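You operate a simulated robot arm through the tools that you are given. There is no shell and no other tool.

Carry out the task below with a simulated robot arm. There is one attempt and no reset: what you move stays moved.

Task
Pile some things up. At the end: the silver strainer basket stands where the silver foil wrapped roll stood; the silver foil wrapped roll stands on top of the white curd cup; the cream dish from the counter in front of the canisters is on the counter in front of the kettle, with the red dough ball from there on top of it and the purple scrub brush on top of that; whatever was shut is shut again. Leave all else as you found it, and nothing knocked over.

It is judged by the outcome, as a careful person would: the job done as asked, and still so three seconds after it is handed in. It fails if anything else is knocked over, pushed out of place, dropped, spilled or broken.

Robot
A 7-joint arm with a two-finger gripper, fixed in place. Base frame: the origin is at the foot of the arm, x ahead of it, y to its left, z up; the work surface is at about z = 0.86. Readings come in m, degrees, newtons and seconds.
With the tool pointing down near the work surface it reaches from about 0.34 to 0.72 m from the base axis. Its first joint turns from -66.0 to 66.0 degrees. Payload 2.45 kg.
The tool frame sits at the grasp point between the pads (the TCP): z along the fingers, y along the line on which they close. The tips reach 0.026 m beyond it. The gripper opens to 0.096 m. The gripper's body begins 0.069 m behind the TCP.
Orientation is that of the tool frame in the base frame, as [roll, pitch, yaw] about the fixed x, y, z axes, in that order (R = Rz(yaw) Ry(pitch) Rx(roll)). With the fingers straight down and closing along the base's y, the tool's x points along the base's -x, its y along +y and its z along -z.

Tools
- The arm moves only by the tool play_rows. Its argument "series" is text: rows parted by semicolons, each of 7 numbers parted by spaces: the turn, a rotation vector about the tool's x, y, z in degrees, then the shift along the tool's x, y, z in m, then the closure in counts, from 0 (fully open) to 255 (shut). In form: ax ay az tx ty tz gripper; .... A call has 1 to 20 rows; each row shifts and turns the commanded pose from where the row before left it, along the tool's axes as they then stand. Each row takes 0.2 s and may step no farther than 0.05 m and 8.6 degrees from the row before; otherwise, or with a gripper value out of range, the whole call is refused. A pose out of reach is approached as far as the arm can. The call stops where the force on the tool passes 40 N (or 10 N more than at its start, if that is more) or the arm is blocked; 0.2 s more then pass. Each finger halts on what it meets, pressing with about 34 N; the grip force reading is that of the motor and also rises with nothing between the fingers. The clock runs only during rows and for 0.2 s after the last one: add rows that do not move to give the fingers time. It gives the time, the measured TCP pose, the force on the tool (base axes), the opening and the grip force at its end, in the units of the frame above (readings bear some noise), with the torque about the TCP (base axes, N m) and any sound that the robot's microphone picked up, and new pictures: "views" is both (left out), scene, wrist or none.
- Cameras (640 x 400 px; columns grow to the right, rows downward): "scene" is fixed at [0.1578, -0.3875, 1.4079]; the picture's right is [0.79, -0.62, 0.00], its down [-0.39, -0.49, -0.78] and it looks along [0.48, 0.61, -0.62] (base axes); focal length 332 px, centre (320, 200). "wrist" rides on the gripper at [0.082, 0.003, -0.098] in the tool frame; the picture's right is [-0.04, 1.00, 0.00], its down [-0.73, -0.03, -0.68] and it looks along [-0.68, -0.03, 0.73] (tool axes); focal length 256 px, centre (320, 200). There is no depth. A picture from a camera that has moved, and an enlarged one, comes with that camera's place and axes in the base frame and with its lens. The place of the scene camera against the robot may be out by one fixed shift of up to 0.018 m in any direction.
- inspect(camera, box): a new picture of the part [left, top, right, bottom] of that camera's present view, enlarged. No time passes.
- sign_off(): hands the job in; it is judged then, once.

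Places have to be worked out from the pictures, the camera data and where the tool is seen. Open the gripper and draw the arm clear of the work before you hand the job in, unless the task says otherwise.

The tools are called after "Request:" as a command line: name --argument value ..., lists and objects as JSON in quotes. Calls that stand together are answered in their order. play_rows: Moves the arm, as the interface text tells. Its arguments: {"type":"object","properties":{"series":{"type":"string"},"views":{"type":"string","enum":["both","scene","wrist","none"]}},"required":["series"]} The other tools are called the same way: inspect (camera, box) takes an enlarged picture of a part of a camera's view; sign_off () hands the job in.

At the start:

```text
t: 0.0
ee_pos: [0.4523, -0.0179, 1.2013]
tool_rot: [-180.0, -0.1, 180.0]
wrist_force: [0.0, 0.7, -0.2]
wrist_torque: [-0.04, 0.0, -0.01]
width: 0.0963
grip_force: 0.1
```

scene: 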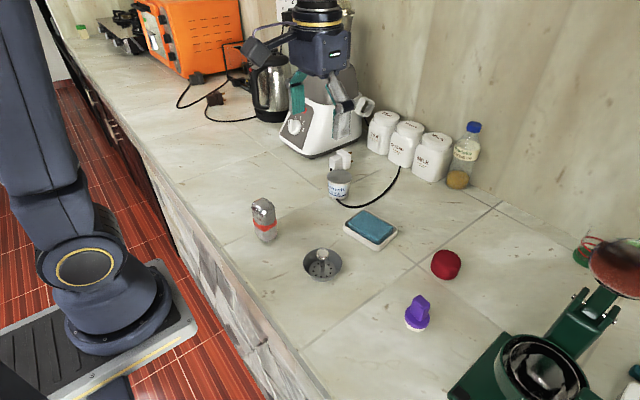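
wrist: 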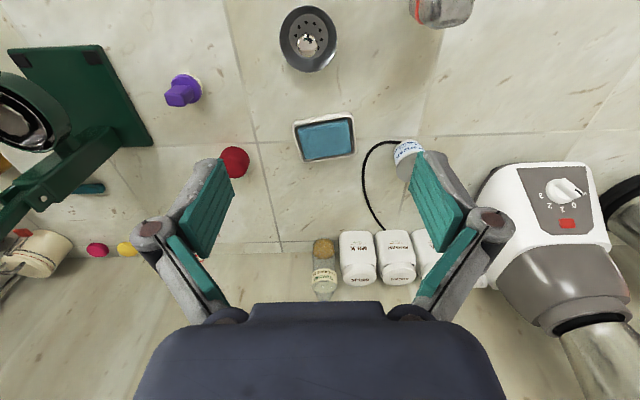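

I begin by looking more closely at the objects in both views before moving anything.

Request:
inspect --camera "scene" --box '[230, 130, 430, 290]'

Request:
inspect --camera "scene" --box '[380, 220, 640, 400]'

Request:
inspect --camera "wrist" --box '[260, 0, 500, 180]'

Request:
inspect --camera "scene" --box '[220, 20, 420, 180]'

```text
2.50 times, centred on (330, 210) of scene
camera zoom: at [0.1578, -0.3875, 1.4079], right [0.79, -0.62, 0.0], down [-0.39, -0.49, -0.78], along [0.48, 0.61, -0.62], focal length 830 px, centre (295, 175)
```

zoom: 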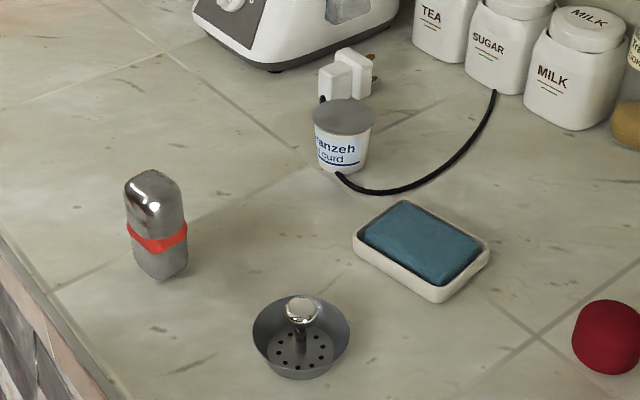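

```text
2.22 times, centred on (510, 310) of scene
camera zoom: at [0.1578, -0.3875, 1.4079], right [0.79, -0.62, 0.0], down [-0.39, -0.49, -0.78], along [0.48, 0.61, -0.62], focal length 738 px, centre (-102, -44)
```

zoom: 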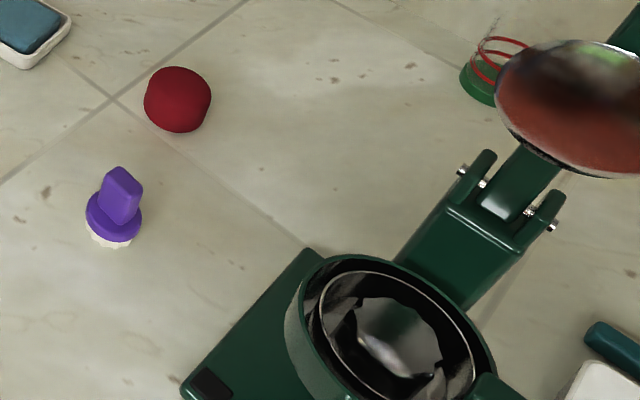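

```text
2.22 times, centred on (380, 90) of wrist
camera zoom: at [0.37, -0.0154, 1.3001], right [0.04, 1.0, 0.0], down [0.73, -0.03, 0.68], along [0.68, -0.03, -0.73], focal length 569 px, centre (187, 444)
```

zoom: 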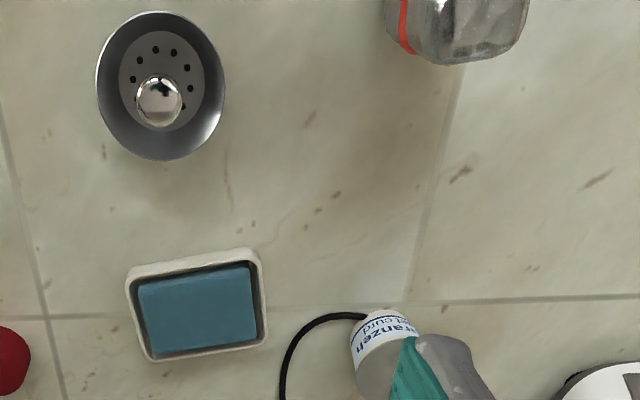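

```text
2.50 times, centred on (320, 100) of scene
camera zoom: at [0.1578, -0.3875, 1.4079], right [0.79, -0.62, 0.0], down [-0.39, -0.49, -0.78], along [0.48, 0.61, -0.62], focal length 830 px, centre (320, 450)
```

zoom: 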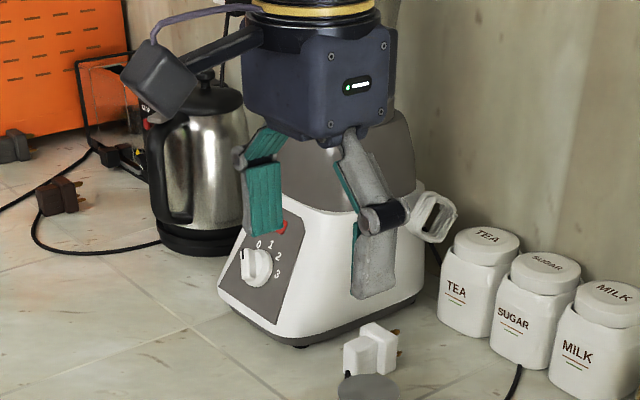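

The roll looks to be near (0.40, 0.12), the cup near (0.64, 0.15), the strainer near (0.45, -0.04), the dish near (0.61, -0.015), the ball near (0.65, -0.19) and the brush near (0.51, -0.24). I'll move above and short of the roll at a height for a clearer look.

Request:
play_rows --series "0 0 0 0.012 0.03 0.02 0; 0 0 0 0.012 0.03 0.02 0; 0 0 0 0.012 0.03 0.02 0; 0 0 0 0.012 0.03 0.01 0; 0 0 0 0.012 0.022 0 0; 0 0 0 0 0 0 0" --views "both"

```text
t: 1.4
ee_pos: [0.3925, 0.1224, 1.1295]
tool_rot: [-180.0, 0.0, -179.9]
wrist_force: [0.0, -0.2, -0.4]
wrist_torque: [-0.01, 0.01, -0.07]
width: 0.096
grip_force: 0.1
camera wrist: at [0.3108, 0.1271, 1.2278], right [0.04, 1.0, 0.0], down [0.73, -0.03, 0.68], along [0.68, -0.03, -0.73], focal length 256 px, centre (320, 200)
```

scene: 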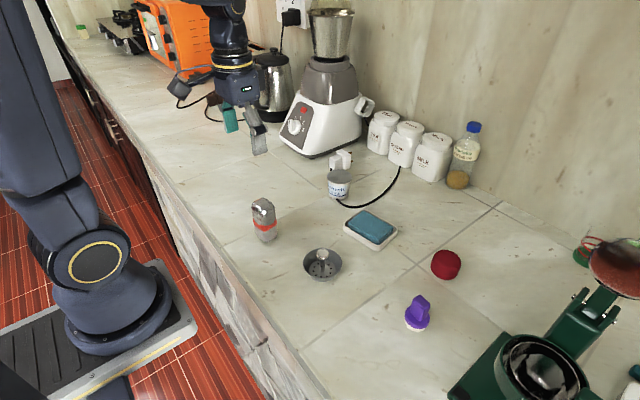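
wrist: 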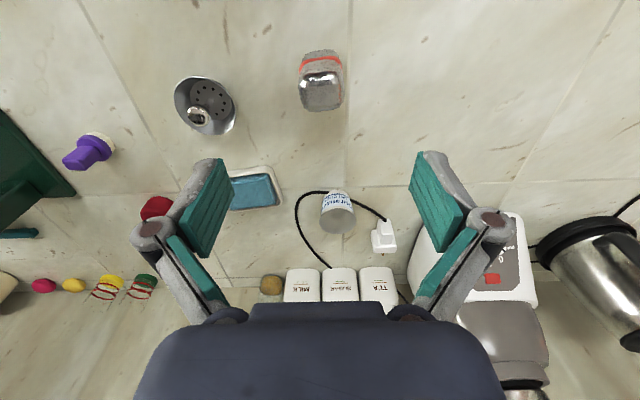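

The roll, cup, strainer and kettle are now all in the wrist view. I'll enlarge the relevant parts to measure them.

Request:
inspect --camera "wrist" --box '[160, 30, 400, 180]'

Request:
inspect --camera "wrist" --box '[220, 150, 420, 275]'

Request:
inspect --camera "scene" --box '[100, 40, 300, 165]'

Request:
inspect --camera "scene" --box '[320, 195, 420, 260]'

```text
2.67 times, centred on (280, 105) of wrist
camera zoom: at [0.3108, 0.1271, 1.2278], right [0.04, 1.0, 0.0], down [0.73, -0.03, 0.68], along [0.68, -0.03, -0.73], focal length 683 px, centre (427, 453)
```

zoom: 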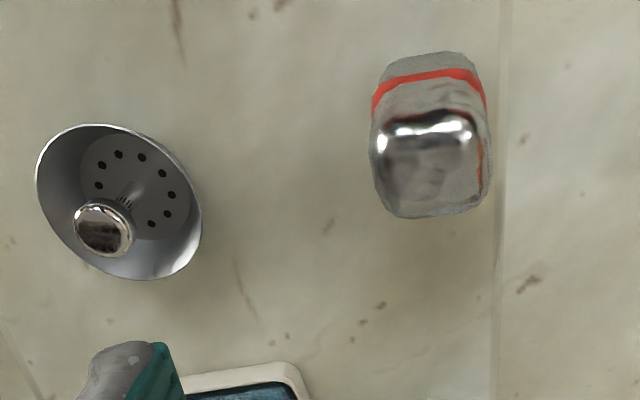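

```text
3.20 times, centred on (320, 212) of wrist
camera zoom: at [0.3108, 0.1271, 1.2278], right [0.04, 1.0, 0.0], down [0.73, -0.03, 0.68], along [0.68, -0.03, -0.73], focal length 819 px, centre (320, 160)
```

zoom: 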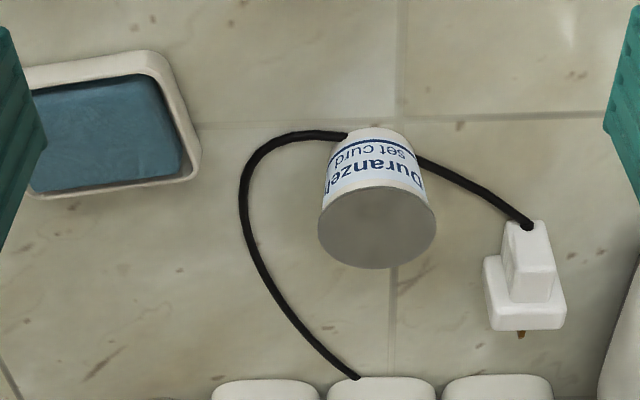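

```text
3.20 times, centred on (200, 102) of scene
camera zoom: at [0.1578, -0.3875, 1.4079], right [0.79, -0.62, 0.0], down [-0.39, -0.49, -0.78], along [0.48, 0.61, -0.62], focal length 1063 px, centre (704, 512)
```

zoom: 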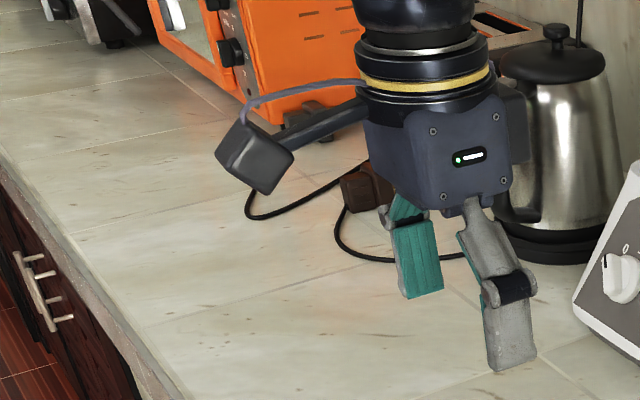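

```text
6.15 times, centred on (370, 228) of scene
camera zoom: at [0.1578, -0.3875, 1.4079], right [0.79, -0.62, 0.0], down [-0.39, -0.49, -0.78], along [0.48, 0.61, -0.62], focal length 2044 px, centre (12, 31)
```

zoom: 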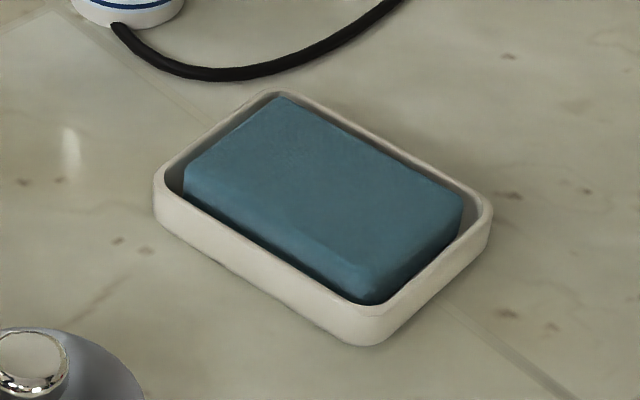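

The roll reads about 0.047 m wide and 0.09 m tall with its centre near (0.415, 0.123). The cup lid is near (0.658, 0.145) with its top at about z 0.912. I'll lower part-way over the roll to check the alignment.

Request:
play_rows --series "0 0 0 -0.008 0 0.03 0; 0 0 0 -0.008 0 0.03 0; 0 0 0 -0.006 0 0.03 0; 0 0 0 0 0 0 0" --views "both"

```text
t: 2.4
ee_pos: [0.4149, 0.1232, 1.0385]
tool_rot: [180.0, 0.1, -180.0]
wrist_force: [-0.2, 0.9, -0.6]
wrist_torque: [-0.01, -0.04, 0.03]
width: 0.0959
grip_force: 0.0
camera wrist: at [0.3338, 0.127, 1.1379], right [0.04, 1.0, 0.0], down [0.73, -0.03, 0.68], along [0.68, -0.03, -0.73], focal length 256 px, centre (320, 200)
```

scene: 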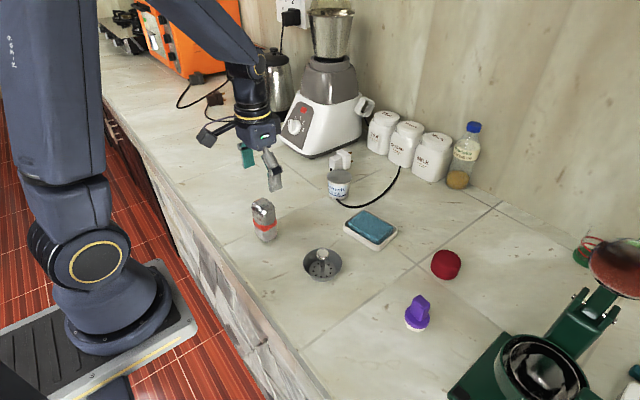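
wrist: 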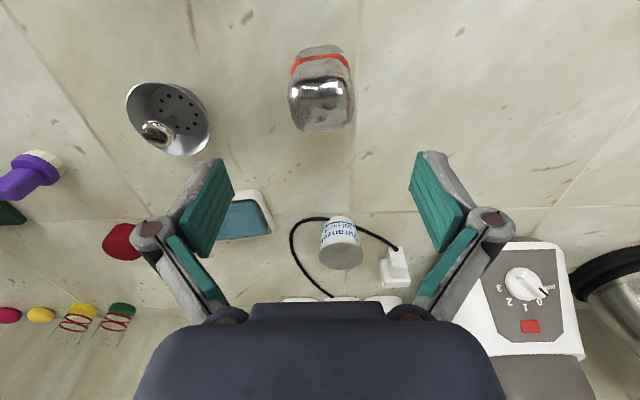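

The roll appears nearly centred between the fingers. I'll enlarge it for its edges before descending.

Request:
inspect --camera "wrist" --box '[260, 30, 390, 145]'

Request:
inspect --camera "scene" --box '[220, 130, 320, 260]'

```text
3.48 times, centred on (325, 88) of wrist
camera zoom: at [0.3338, 0.127, 1.1379], right [0.04, 1.0, 0.0], down [0.73, -0.03, 0.68], along [0.68, -0.03, -0.73], focal length 890 px, centre (303, 591)
```

zoom: 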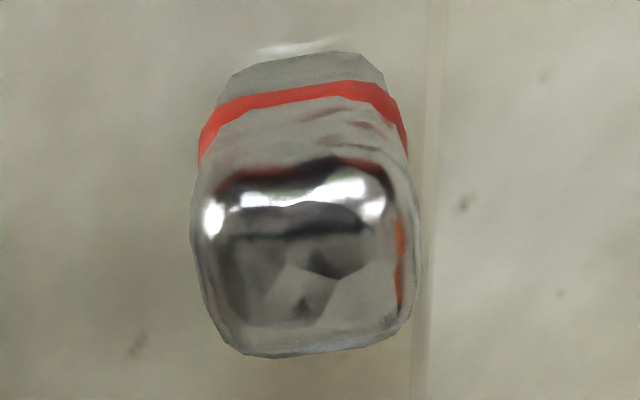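

```text
3.08 times, centred on (270, 195) of scene
camera zoom: at [0.1578, -0.3875, 1.4079], right [0.79, -0.62, 0.0], down [-0.39, -0.49, -0.78], along [0.48, 0.61, -0.62], focal length 1022 px, centre (474, 215)
```

zoom: 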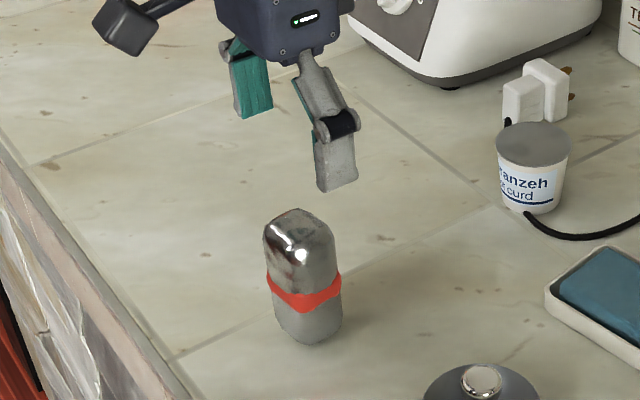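

The roll spans about x 0.393–0.440 and y 0.0985–0.150, turned roughly 7° about the vertical. I'll turn the gripper to match and descend around it to z ≈ 0.905, fingers still open.

Request:
play_rows --series "0 0 -7 -0.0016 0.001 0.03 0; 0 0 0 0 0 0.035 0; 0 0 0 0 0 0.035 0; 0 0 0 0 0 0.0335 0; 0 0 0 0 0 0 0" --views "both"

```text
t: 3.6
ee_pos: [0.4144, 0.1246, 0.9066]
tool_rot: [-179.9, 0.0, -173.1]
wrist_force: [0.4, -0.3, -1.1]
wrist_torque: [-0.03, -0.02, -0.01]
width: 0.0961
grip_force: 0.1
camera wrist: at [0.3331, 0.1176, 1.0059], right [-0.08, 1.0, 0.0], down [0.73, 0.06, 0.68], along [0.68, 0.06, -0.73], focal length 256 px, centre (320, 200)
```

scene: 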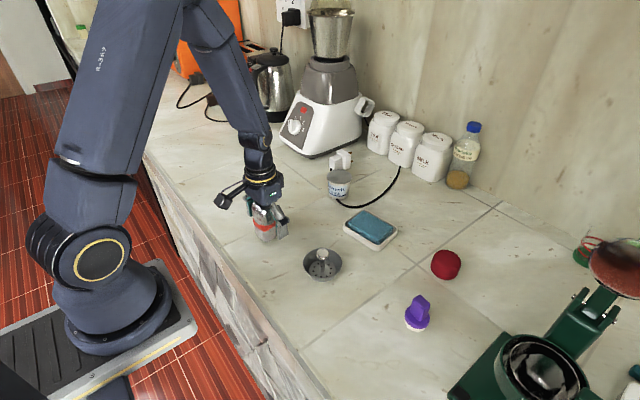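
wrist: 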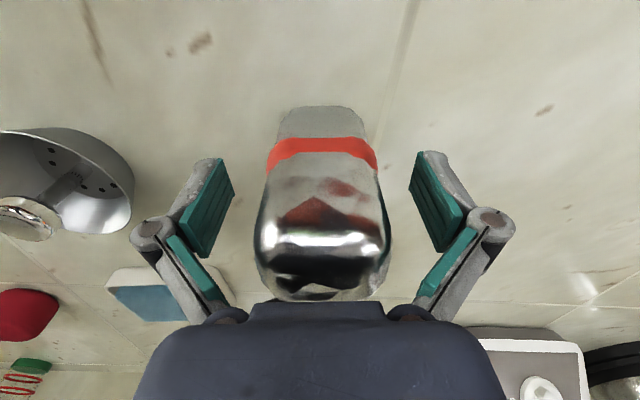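

The roll sits evenly between the pads, so I'll close on it with holding rows.

Request:
play_rows --series "0 0 0 0 0 0 120; 0 0 0 0 0 0 200; 0 0 0 0 0 0 255; 0 0 0 0 0 0 255; 0 0 0 0 0 0 255; 0 0 0 0 0 0 255" --views "wrist"

```text
t: 5.0
ee_pos: [0.414, 0.1237, 0.9076]
tool_rot: [-180.0, 0.1, -173.0]
wrist_force: [-1.5, 1.6, 10.9]
wrist_torque: [-0.21, 0.01, -0.02]
width: 0.0542
grip_force: 35.0
camera wrist: at [0.3331, 0.1178, 1.0065], right [-0.08, 1.0, 0.0], down [0.73, 0.06, 0.68], along [0.68, 0.06, -0.73], focal length 256 px, centre (320, 200)
```

wrist: 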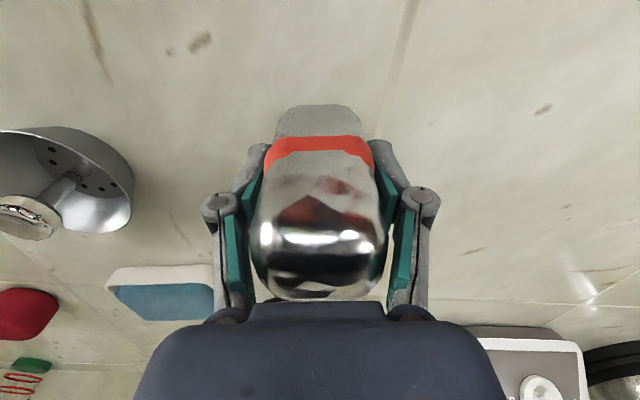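

Gripped at 0.054 m width. I'll lift straight up and check that the load is held.

Request:
play_rows --series "0 0 0 0 0 -0.02 255; 0 0 0 0 0 -0.04 255; 0 0 0 0 0 -0.04 255; 0 0 0 0 0 -0.03 255; 0 0 0 0 0 0 255" --views "both"

```text
t: 6.2
ee_pos: [0.4154, 0.1244, 1.0383]
tool_rot: [-180.0, 0.1, -173.1]
wrist_force: [-0.4, 0.7, -0.7]
wrist_torque: [-0.01, 0.0, 0.05]
width: 0.0527
grip_force: 34.3
camera wrist: at [0.3336, 0.1177, 1.1374], right [-0.08, 1.0, 0.0], down [0.73, 0.06, 0.68], along [0.68, 0.06, -0.73], focal length 256 px, centre (320, 200)
```

scene: 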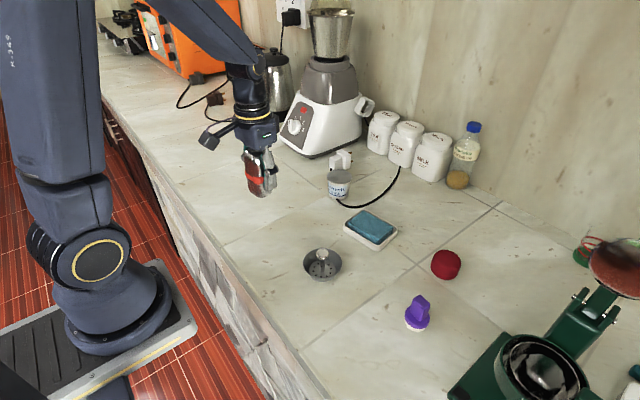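
wrist: 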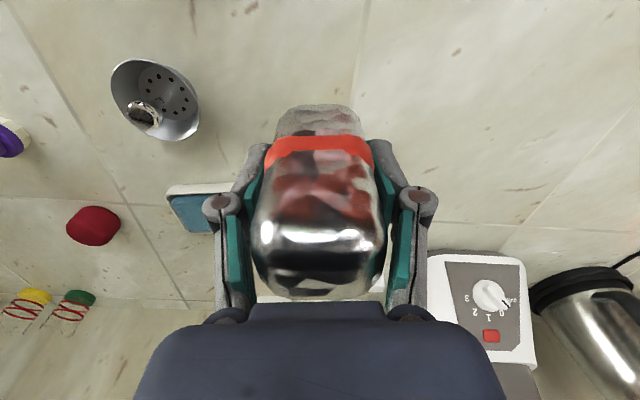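

The roll is held upright and level. From two views the cup lid centre triangulates to about (0.660, 0.145) at z 0.911. I'll carry the roll over it at the current height.

Request:
play_rows --series "0 0 0 -0.02 -0.0008 0 255; 0 0 0 -0.04 -0.0017 0 255; 0 0 0 -0.04 -0.0017 0 255; 0 0 0 -0.04 -0.0017 0 255; 0 0 0 -0.04 -0.0017 0 255; 0 0 0 -0.04 -0.0017 0 255; 0 0 0 -0.0241 -0.0009 0 255; 0 0 0 0 0 0 255; 0 0 0 0 0 0 255" --views "both"

```text
t: 8.2
ee_pos: [0.6576, 0.1424, 1.038]
tool_rot: [180.0, 0.0, -173.0]
wrist_force: [1.0, 1.0, -1.4]
wrist_torque: [-0.02, -0.02, -0.01]
width: 0.0513
grip_force: 33.5
camera wrist: at [0.5758, 0.1359, 1.1361], right [-0.08, 1.0, 0.0], down [0.73, 0.06, 0.68], along [0.68, 0.06, -0.73], focal length 256 px, centre (320, 200)
```

scene: 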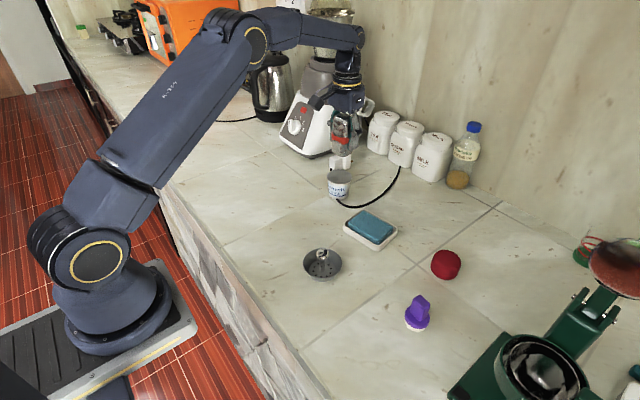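
wrist: 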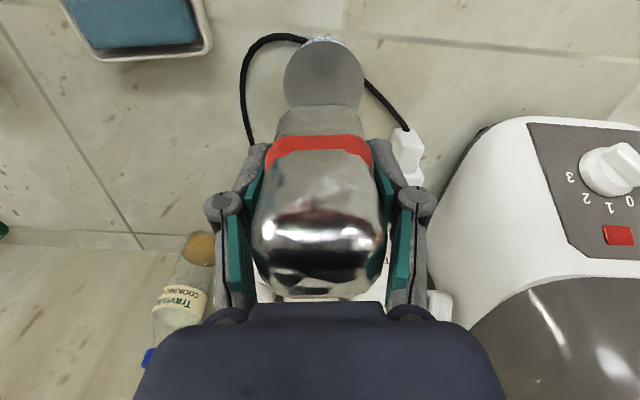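

The cup lid is visible directly below the roll. I'll enlarge both views to check the alignment.

Request:
inspect --camera "wrist" --box '[240, 20, 440, 145]'

Request:
inspect --camera "scene" --box '[290, 80, 400, 210]'

```text
3.20 times, centred on (340, 82) of wrist
camera zoom: at [0.5758, 0.1359, 1.1361], right [-0.08, 1.0, 0.0], down [0.73, 0.06, 0.68], along [0.68, 0.06, -0.73], focal length 819 px, centre (256, 576)
```

zoom: 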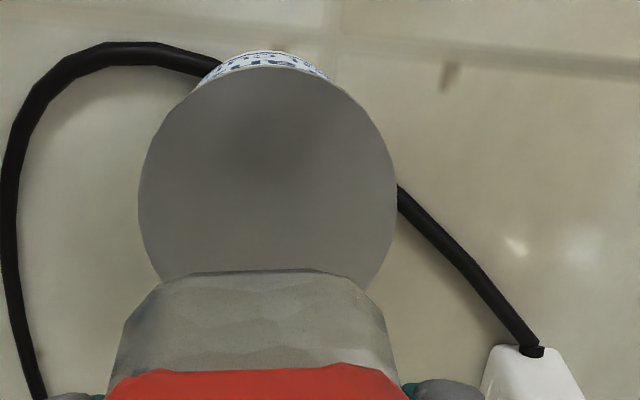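

```text
3.08 times, centred on (345, 145) of scene
camera zoom: at [0.1578, -0.3875, 1.4079], right [0.79, -0.62, 0.0], down [-0.39, -0.49, -0.78], along [0.48, 0.61, -0.62], focal length 1022 px, centre (243, 369)
```

zoom: 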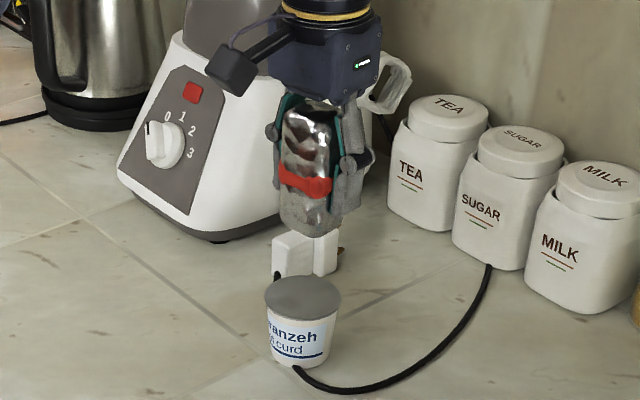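

The close view puts the lid centre nearer (0.6515, 0.145) with its top at about z 0.918, so the roll is some 7 mm too far forward. I'll correct that and lower to just above the lid to check again.

Request:
play_rows --series "0 0 0 0.0072 0.0032 0 255; 0 0 0 0 0 0.025 255; 0 0 0 0 0 0.02 255; 0 0 0 0 0 0 255" --views "both"

Request:
inspect --camera "wrist" --box '[240, 20, 440, 145]'

Request:
inspect --camera "scene" --box '[290, 80, 400, 210]'

```text
t: 9.2
ee_pos: [0.6515, 0.1468, 0.9944]
tool_rot: [-179.9, 0.0, -173.0]
wrist_force: [-1.0, 0.9, -1.5]
wrist_torque: [0.0, -0.02, -0.02]
width: 0.0512
grip_force: 33.8
camera wrist: at [0.5696, 0.1397, 1.0929], right [-0.08, 1.0, 0.0], down [0.73, 0.06, 0.68], along [0.68, 0.06, -0.73], focal length 256 px, centre (320, 200)
```

scene: 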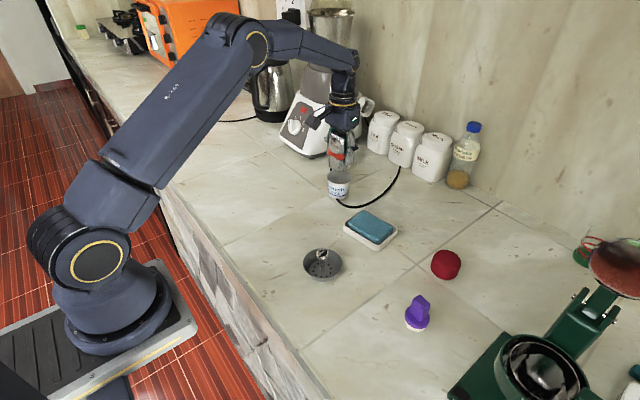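
wrist: 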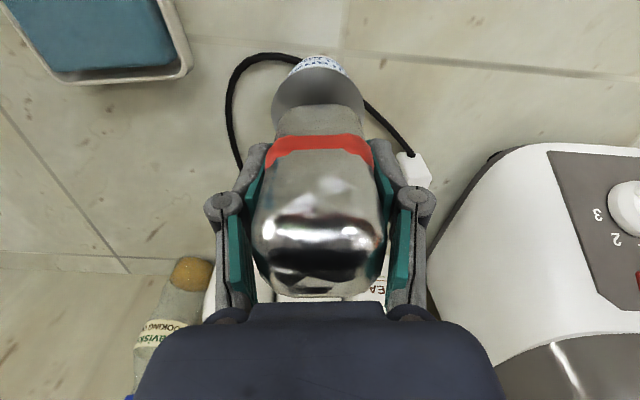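

```text
3.20 times, centred on (340, 82) of wrist
camera zoom: at [0.5696, 0.1397, 1.0929], right [-0.08, 1.0, 0.0], down [0.73, 0.06, 0.68], along [0.68, 0.06, -0.73], focal length 819 px, centre (256, 576)
```

zoom: 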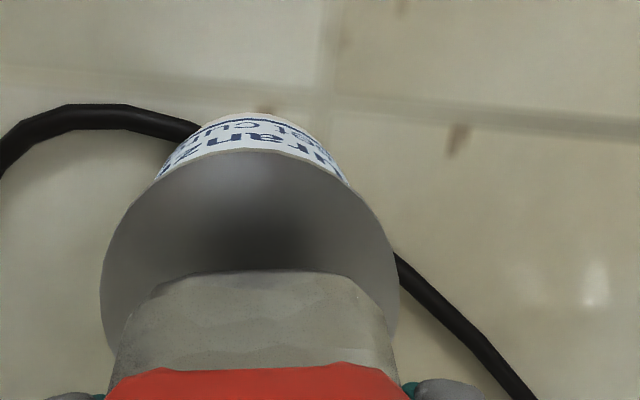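

```text
3.08 times, centred on (345, 145) of scene
camera zoom: at [0.1578, -0.3875, 1.4079], right [0.79, -0.62, 0.0], down [-0.39, -0.49, -0.78], along [0.48, 0.61, -0.62], focal length 1022 px, centre (243, 369)
```

zoom: 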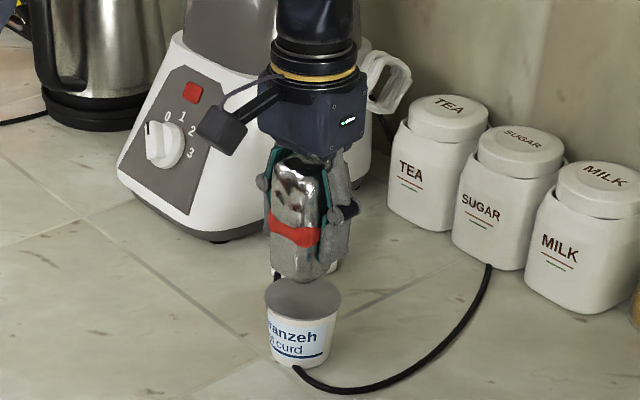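

The roll is within about 2 mm of the lid centre in both views. I'll nudge it 2 mm and lower to just short of contact.

Request:
play_rows --series "0 0 0 0.001 -0.0018 0.012 255; 0 0 0 0 0 0.01 255; 0 0 0 0 0 0 255" --views "both"

Request:
inspect --camera "scene" --box '[300, 120, 380, 210]'

```text
t: 10.0
ee_pos: [0.651, 0.1428, 0.9727]
tool_rot: [179.9, 0.0, -173.1]
wrist_force: [-0.2, 0.9, -1.6]
wrist_torque: [-0.02, -0.04, -0.03]
width: 0.0507
grip_force: 34.0
camera wrist: at [0.5697, 0.1375, 1.07], right [-0.08, 1.0, 0.0], down [0.73, 0.06, 0.68], along [0.68, 0.06, -0.73], focal length 256 px, centre (320, 200)
```

scene: 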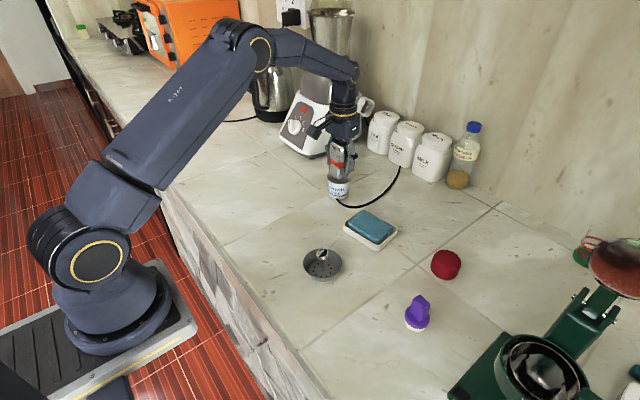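
wrist: 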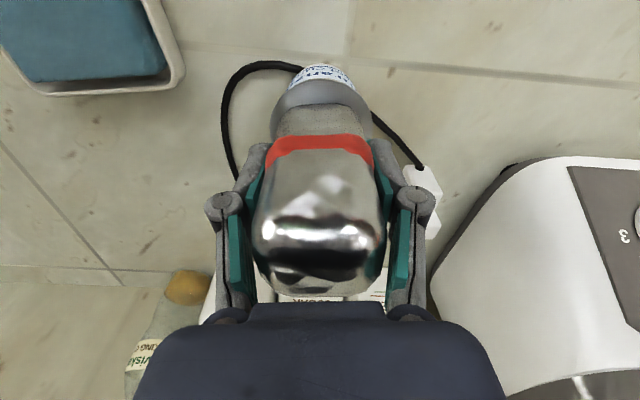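

```text
4.44 times, centred on (340, 165) of scene
camera zoom: at [0.1578, -0.3875, 1.4079], right [0.79, -0.62, 0.0], down [-0.39, -0.49, -0.78], along [0.48, 0.61, -0.62], focal length 1476 px, centre (231, 356)
```

zoom: 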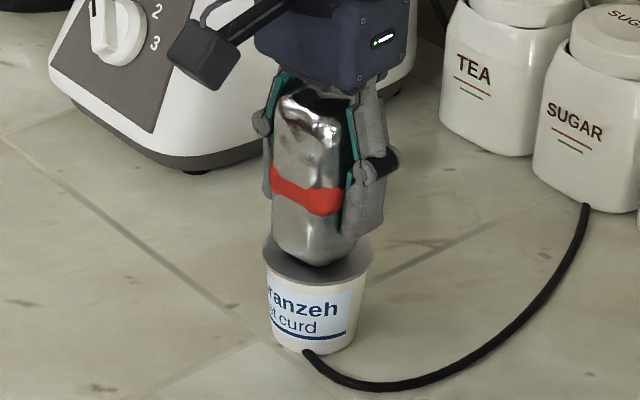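

Alignment looks good in both views with a few mm still to go. I'll lower in small steps and watch the force.

Request:
play_rows --series "0 0 0 0 0 0.0015 255; 0 0 0 0 0 0.0015 255; 0 0 0 0 0 0 255" --views "none"

Request:
play_rows --series "0 0 0 0 0 0.0015 255; 0 0 0 0 0 0.0015 255; 0 0 0 0 0 0 255" --views "none"

```text
t: 10.8
ee_pos: [0.6519, 0.1444, 0.9704]
tool_rot: [180.0, 0.3, -173.0]
wrist_force: [-2.5, 0.5, 21.0]
wrist_torque: [-0.49, 0.39, -0.01]
width: 0.0507
grip_force: 33.9
```

```text
t: 11.3
ee_pos: [0.6526, 0.1456, 0.9709]
tool_rot: [179.9, 0.5, -172.9]
wrist_force: [-1.6, -0.7, 6.0]
wrist_torque: [-0.22, 0.2, -0.06]
width: 0.0505
grip_force: 34.0
stopped in row 2: the force on the tool passed its limit at 42 N (the readings are from after the stop); the commanded pose is now the measured one
```

Contact was met near TCP z 0.970, with a residual of about 6 N. Before releasing I'll check how the roll and cup stand.

Request:
play_rows --series "0 0 0 0 0 0 255" --views "both"

Request:
inspect --camera "scene" --box '[300, 120, 380, 210]'

Request:
inspect --camera "wrist" --box '[220, 40, 420, 165]'

```text
t: 11.7
ee_pos: [0.6518, 0.144, 0.9711]
tool_rot: [180.0, 0.4, -173.1]
wrist_force: [-0.8, -0.7, 10.8]
wrist_torque: [-0.26, 0.26, -0.03]
width: 0.0504
grip_force: 34.1
camera wrist: at [0.5698, 0.1373, 1.0687], right [-0.08, 1.0, 0.0], down [0.73, 0.06, 0.68], along [0.68, 0.06, -0.73], focal length 256 px, centre (320, 200)
```

scene: 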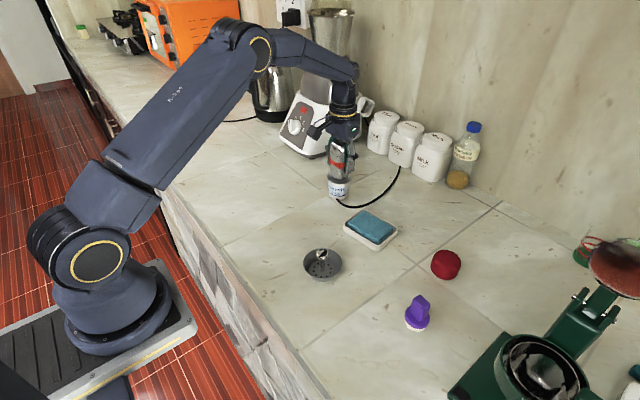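
wrist: 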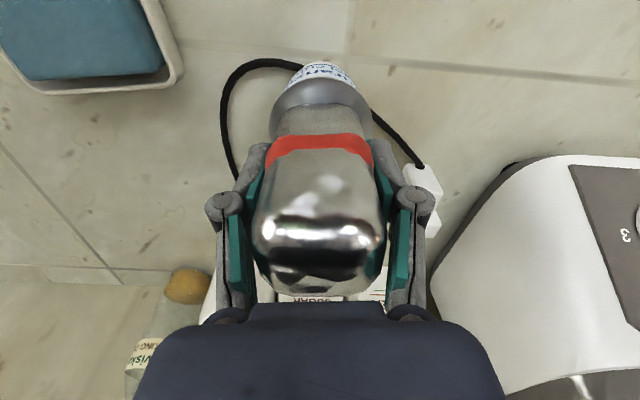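

```text
4.44 times, centred on (340, 165) of scene
camera zoom: at [0.1575, -0.3876, 1.4079], right [0.79, -0.62, 0.0], down [-0.39, -0.49, -0.78], along [0.48, 0.61, -0.62], focal length 1476 px, centre (231, 356)
```

zoom: 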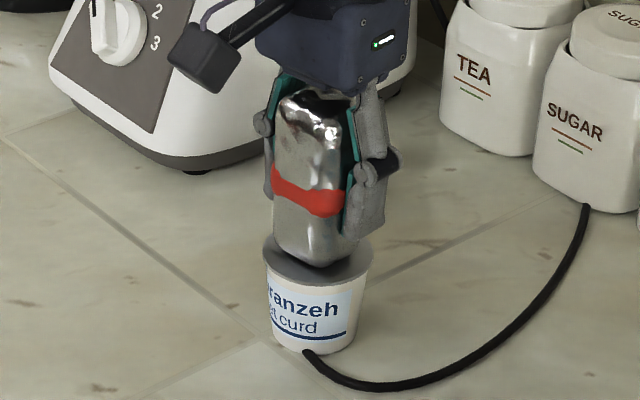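

```text
3.20 times, centred on (320, 102) of wrist
camera zoom: at [0.5698, 0.1373, 1.0687], right [-0.08, 1.0, 0.0], down [0.73, 0.06, 0.68], along [0.68, 0.06, -0.73], focal length 819 px, centre (320, 512)
```

zoom: 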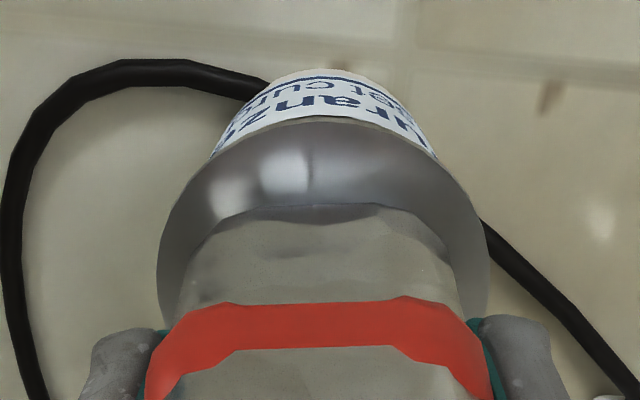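

The roll rests on the lid, about 2–3 mm from its centre. I'll ease the downward press slightly, then open gradually.

Request:
play_rows --series "0 0 0 0 0 -0.0005 255; 0 0 0 0 0 0 140; 0 0 0 0 0 0 110; 0 0 0 0 0 0 100; 0 0 0 0 0 0 90; 0 0 0 0 0 0 90" --views "both"

Request:
inspect --camera "scene" --box '[300, 120, 380, 210]'

```text
t: 13.1
ee_pos: [0.651, 0.1449, 0.9703]
tool_rot: [179.9, 0.3, -173.0]
wrist_force: [0.2, 0.4, 0.2]
wrist_torque: [0.01, -0.04, 0.0]
width: 0.0621
grip_force: 0.1
camera wrist: at [0.5693, 0.1373, 1.068], right [-0.08, 1.0, 0.0], down [0.73, 0.06, 0.68], along [0.68, 0.06, -0.73], focal length 256 px, centre (320, 200)
```

scene: 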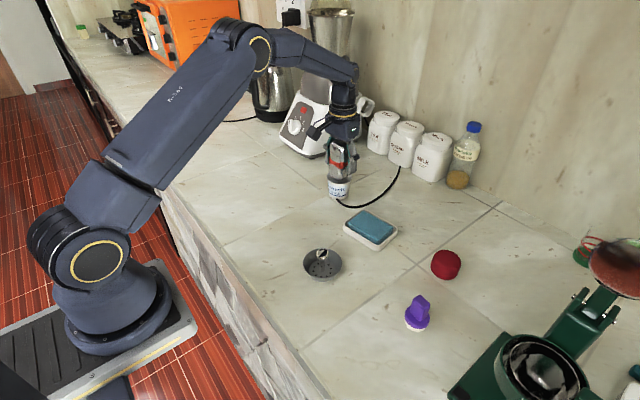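
wrist: 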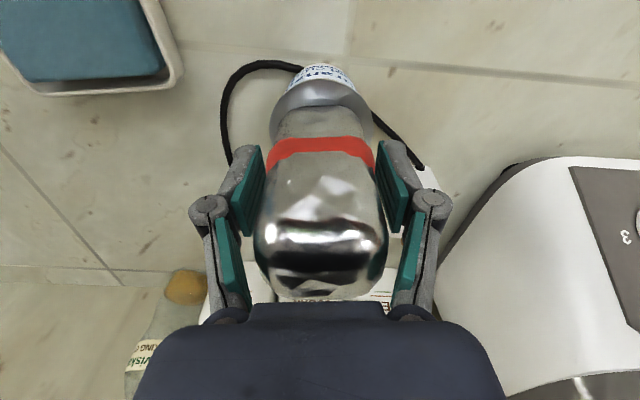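

```text
4.44 times, centred on (340, 165) of scene
camera zoom: at [0.1578, -0.3875, 1.4079], right [0.79, -0.62, 0.0], down [-0.39, -0.49, -0.78], along [0.48, 0.61, -0.62], focal length 1476 px, centre (231, 356)
```

zoom: 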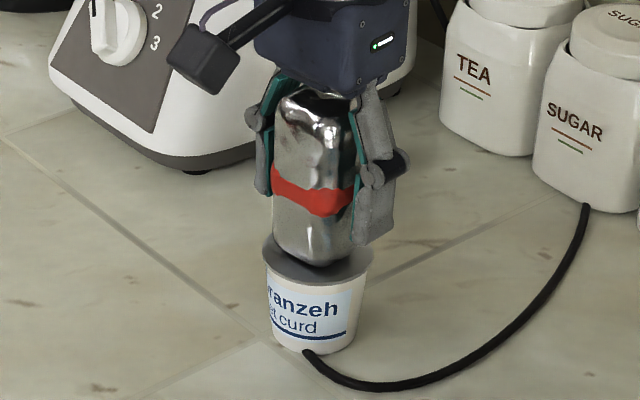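

The roll stands free on the cup. I'll open fully and lift straight up, clear of its top.

Request:
play_rows --series "0 0 0 0 0 0 40; 0 0 0 0 0 0 0; 0 0 0 0 0 0 0; 0 0 0 0 0 0 0; 0 0 0 0 0 -0.015 0; 0 0 0 0 0 -0.03 0; 0 0 0 0 0 -0.04 0; 0 0 0 0 0 -0.04 0; 0 0 0 0 0 0 0" --views "both"

Request:
inspect --camera "scene" --box '[300, 120, 380, 210]'

```text
t: 15.1
ee_pos: [0.6498, 0.1429, 1.0971]
tool_rot: [180.0, 0.2, -173.0]
wrist_force: [0.0, 0.1, 0.3]
wrist_torque: [-0.04, -0.02, 0.0]
width: 0.096
grip_force: 0.0
camera wrist: at [0.5679, 0.136, 1.1947], right [-0.08, 1.0, 0.0], down [0.73, 0.06, 0.68], along [0.68, 0.06, -0.73], focal length 256 px, centre (320, 200)
```

scene: 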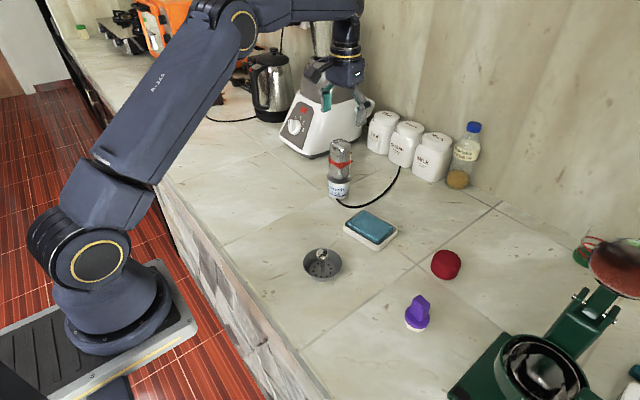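
wrist: 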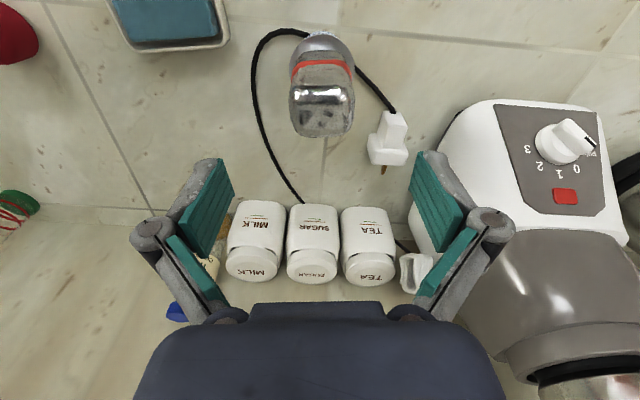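

```text
4.44 times, centred on (340, 165) of scene
camera zoom: at [0.1578, -0.3875, 1.4079], right [0.79, -0.62, 0.0], down [-0.39, -0.49, -0.78], along [0.48, 0.61, -0.62], focal length 1476 px, centre (231, 356)
```

zoom: 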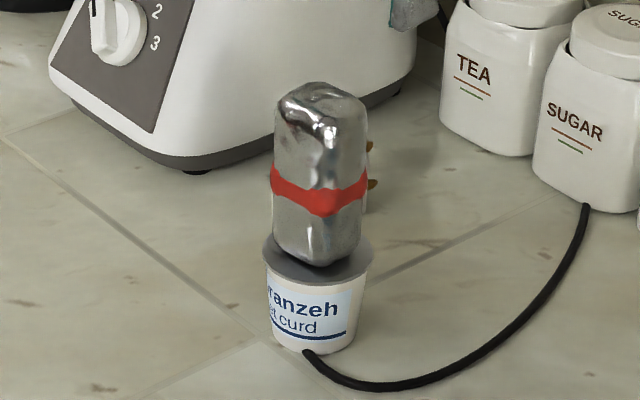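

The roll stands upright on the cup. Next I'll move over towards the strainer at a safe height, turning the gripper square again.

Request:
play_rows --series "0 0 0 0.02 -0.013 0 0; 0 0 0 0.035 -0.024 0 0; 0 0 0 0.035 -0.024 0 0; 0 0 0 0.035 -0.024 0 0; 0 0 0 0.035 -0.024 0 0; 0 0 0 0.035 -0.024 0 0; 0 0 0 0.0357 -0.023 0 0; 0 0 7 0 0 0 0; 0 0 0 0 0 0 0" --views "both"

Request:
inspect --camera "wrist" --box '[240, 20, 400, 120]'

```text
t: 17.1
ee_pos: [0.4396, -0.0388, 1.0936]
tool_rot: [179.9, 0.4, -180.0]
wrist_force: [0.4, 0.7, 1.1]
wrist_torque: [0.01, 0.02, -0.02]
width: 0.0958
grip_force: 0.0
camera wrist: at [0.3579, -0.0361, 1.1905], right [0.04, 1.0, 0.0], down [0.73, -0.03, 0.68], along [0.68, -0.03, -0.73], focal length 256 px, centre (320, 200)
```

scene: 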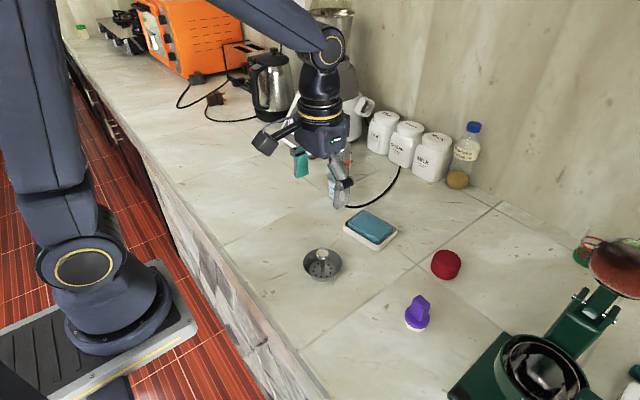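
wrist: 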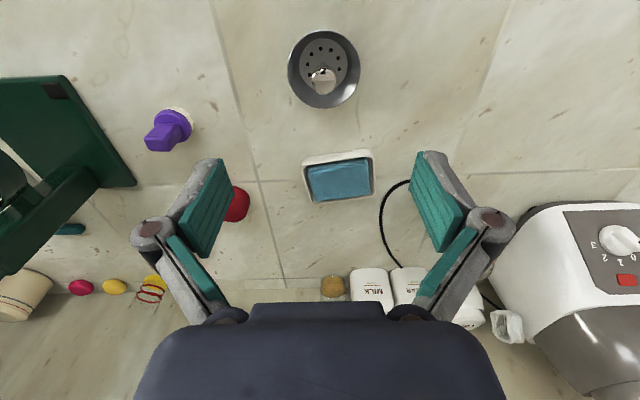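

```text
4.00 times, centred on (320, 70) of wrist
camera zoom: at [0.3579, -0.0361, 1.1905], right [0.04, 1.0, 0.0], down [0.73, -0.03, 0.68], along [0.68, -0.03, -0.73], focal length 1024 px, centre (320, 720)
```

zoom: 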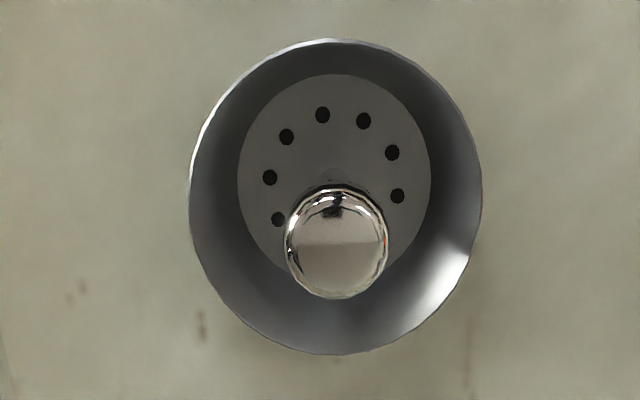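

The strainer's centre is near (0.446, -0.036). Its knob, a sphere about 0.025 m across, is centred near z 0.918, and the rim is near z 0.895. I'll part-close the fingers and drop to a closer view above the knob.

Request:
play_rows --series "0 0 0 -0.0064 0.0028 0.03 60; 0 0 0 0 0 0.03 110; 0 0 0 0 0 0.03 110; 0 0 0 0 0 0 110; 0 0 0 0 0 0 110" --views "both"

Request:
inspect --camera "wrist" --box '[220, 50, 420, 175]'

Request:
inspect --camera "scene" --box '[280, 190, 380, 290]'

```text
t: 18.3
ee_pos: [0.4489, -0.0381, 1.0044]
tool_rot: [180.0, 0.3, -180.0]
wrist_force: [0.3, 0.2, -0.4]
wrist_torque: [0.0, 0.0, -0.01]
width: 0.0546
grip_force: 0.0
camera wrist: at [0.3659, -0.0344, 1.1016], right [0.04, 1.0, 0.0], down [0.73, -0.03, 0.68], along [0.68, -0.03, -0.73], focal length 256 px, centre (320, 200)
```

scene: 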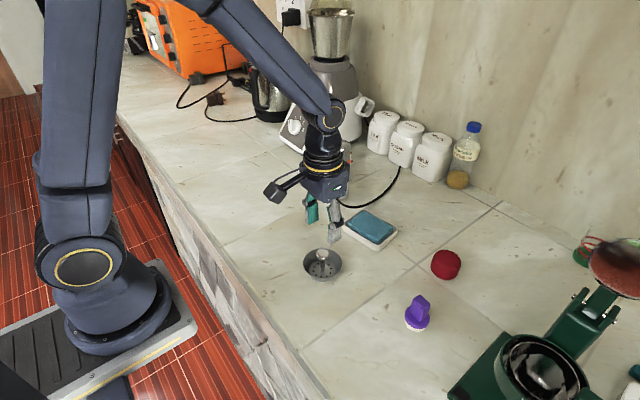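
wrist: 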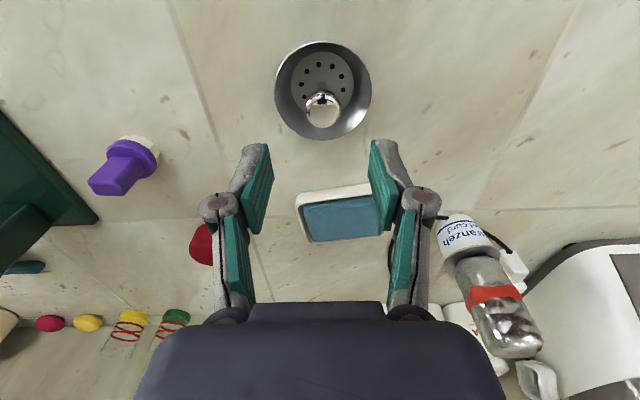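

```text
3.20 times, centred on (320, 112) of wrist
camera zoom: at [0.3659, -0.0344, 1.1016], right [0.04, 1.0, 0.0], down [0.73, -0.03, 0.68], along [0.68, -0.03, -0.73], focal length 819 px, centre (320, 480)
```

zoom: 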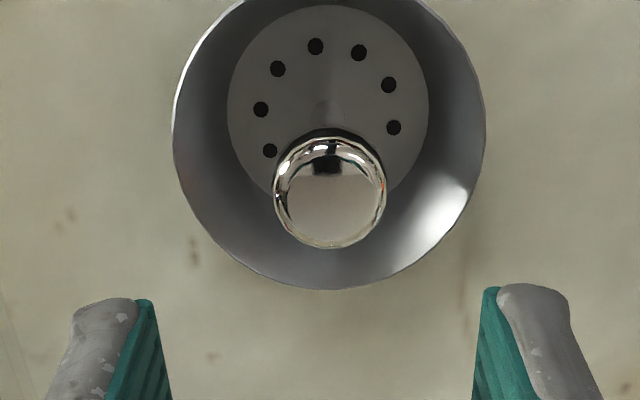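

```text
4.00 times, centred on (330, 240) of scene
camera zoom: at [0.1578, -0.3875, 1.4079], right [0.79, -0.62, 0.0], down [-0.39, -0.49, -0.78], along [0.48, 0.61, -0.62], focal length 1329 px, centre (280, 40)
```

zoom: 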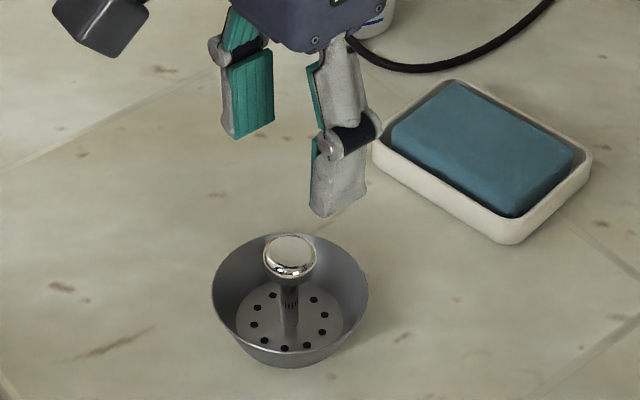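

The knob triangulates to (0.4465, -0.0358, 0.918). I'll narrow the fingers a bit more and descend so the pads straddle the knob with the tips just above rim level.

Request:
play_rows --series "0 0 0 0.0024 0.0023 0 138; 0 0 0 0 0 0.03 138; 0 0 0 0 0 0.03 138; 0 0 0 0 0 0 138; 0 0 0 0 0 0.016 138; 0 0 0 0 0 0 138" --views "both"

Request:
inspect --camera "wrist" --box '[220, 100, 420, 225]'

Request:
inspect --camera "scene" --box '[280, 190, 380, 290]'

```text
t: 19.7
ee_pos: [0.445, -0.0352, 0.9288]
tool_rot: [179.9, 0.3, -179.9]
wrist_force: [0.4, 0.5, 0.1]
wrist_torque: [0.01, 0.0, -0.03]
width: 0.0439
grip_force: 0.1
camera wrist: at [0.3629, -0.0314, 1.0269], right [0.04, 1.0, 0.0], down [0.73, -0.03, 0.68], along [0.68, -0.03, -0.73], focal length 256 px, centre (320, 200)
```

scene: 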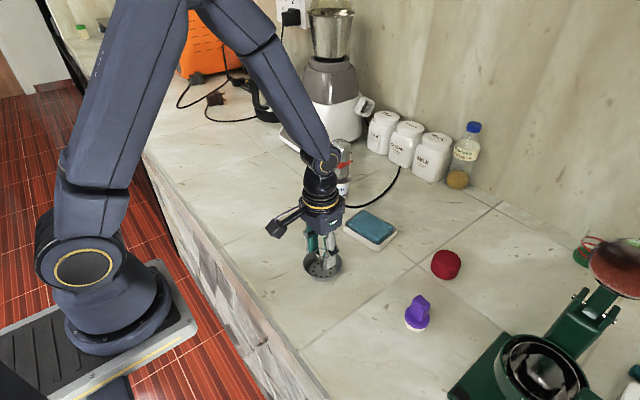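
wrist: 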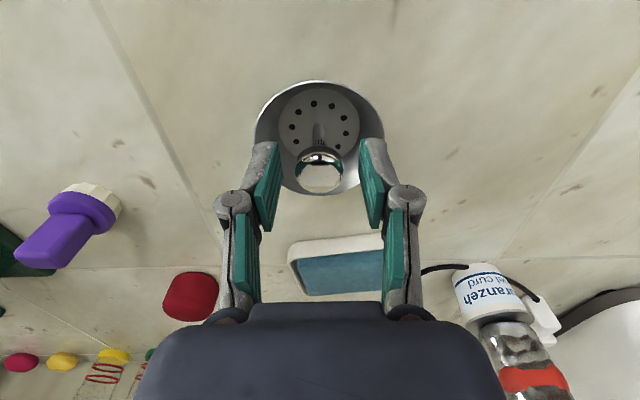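

```text
3.20 times, centred on (320, 162) of wrist
camera zoom: at [0.3629, -0.0314, 1.0269], right [0.04, 1.0, 0.0], down [0.73, -0.03, 0.68], along [0.68, -0.03, -0.73], focal length 819 px, centre (320, 320)
```

zoom: 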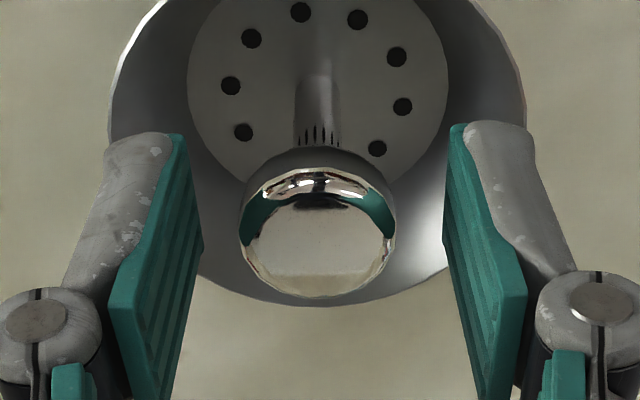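

```text
4.00 times, centred on (330, 240) of scene
camera zoom: at [0.1578, -0.3875, 1.4079], right [0.79, -0.62, 0.0], down [-0.39, -0.49, -0.78], along [0.48, 0.61, -0.62], focal length 1329 px, centre (280, 40)
```

zoom: 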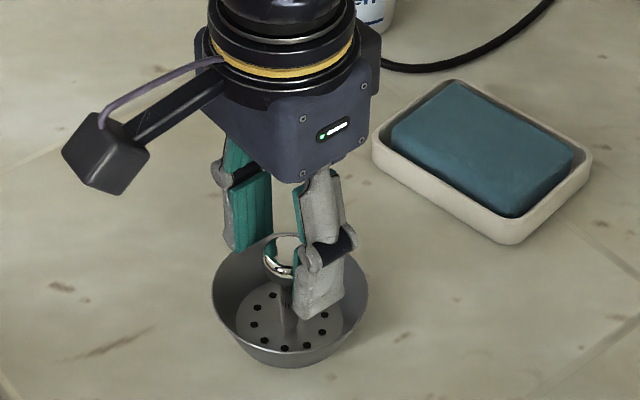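

The knob is centred between the pads. Closing on it.

Request:
play_rows --series "0 0 0 0 0 0 180; 0 0 0 0 0 0 255; 0 0 0 0 0 0 255; 0 0 0 0 0 0 255" --views "wrist"

```text
t: 20.7
ee_pos: [0.4457, -0.0341, 0.9288]
tool_rot: [179.9, 0.2, -180.0]
wrist_force: [-0.2, -1.0, -1.0]
wrist_torque: [0.01, -0.05, 0.01]
width: 0.0263
grip_force: 33.9
camera wrist: at [0.363, -0.0314, 1.0271], right [0.04, 1.0, 0.0], down [0.73, -0.03, 0.68], along [0.68, -0.03, -0.73], focal length 256 px, centre (320, 200)
```

wrist: 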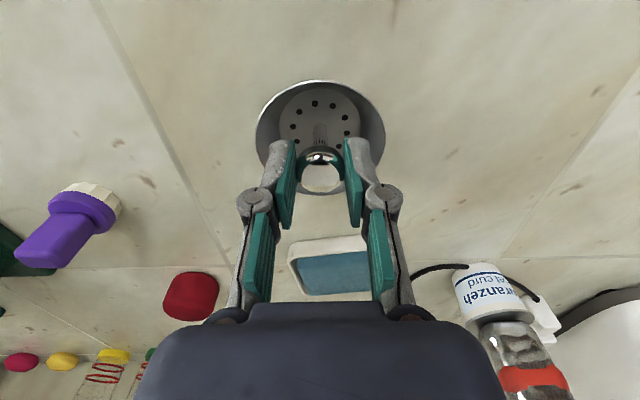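

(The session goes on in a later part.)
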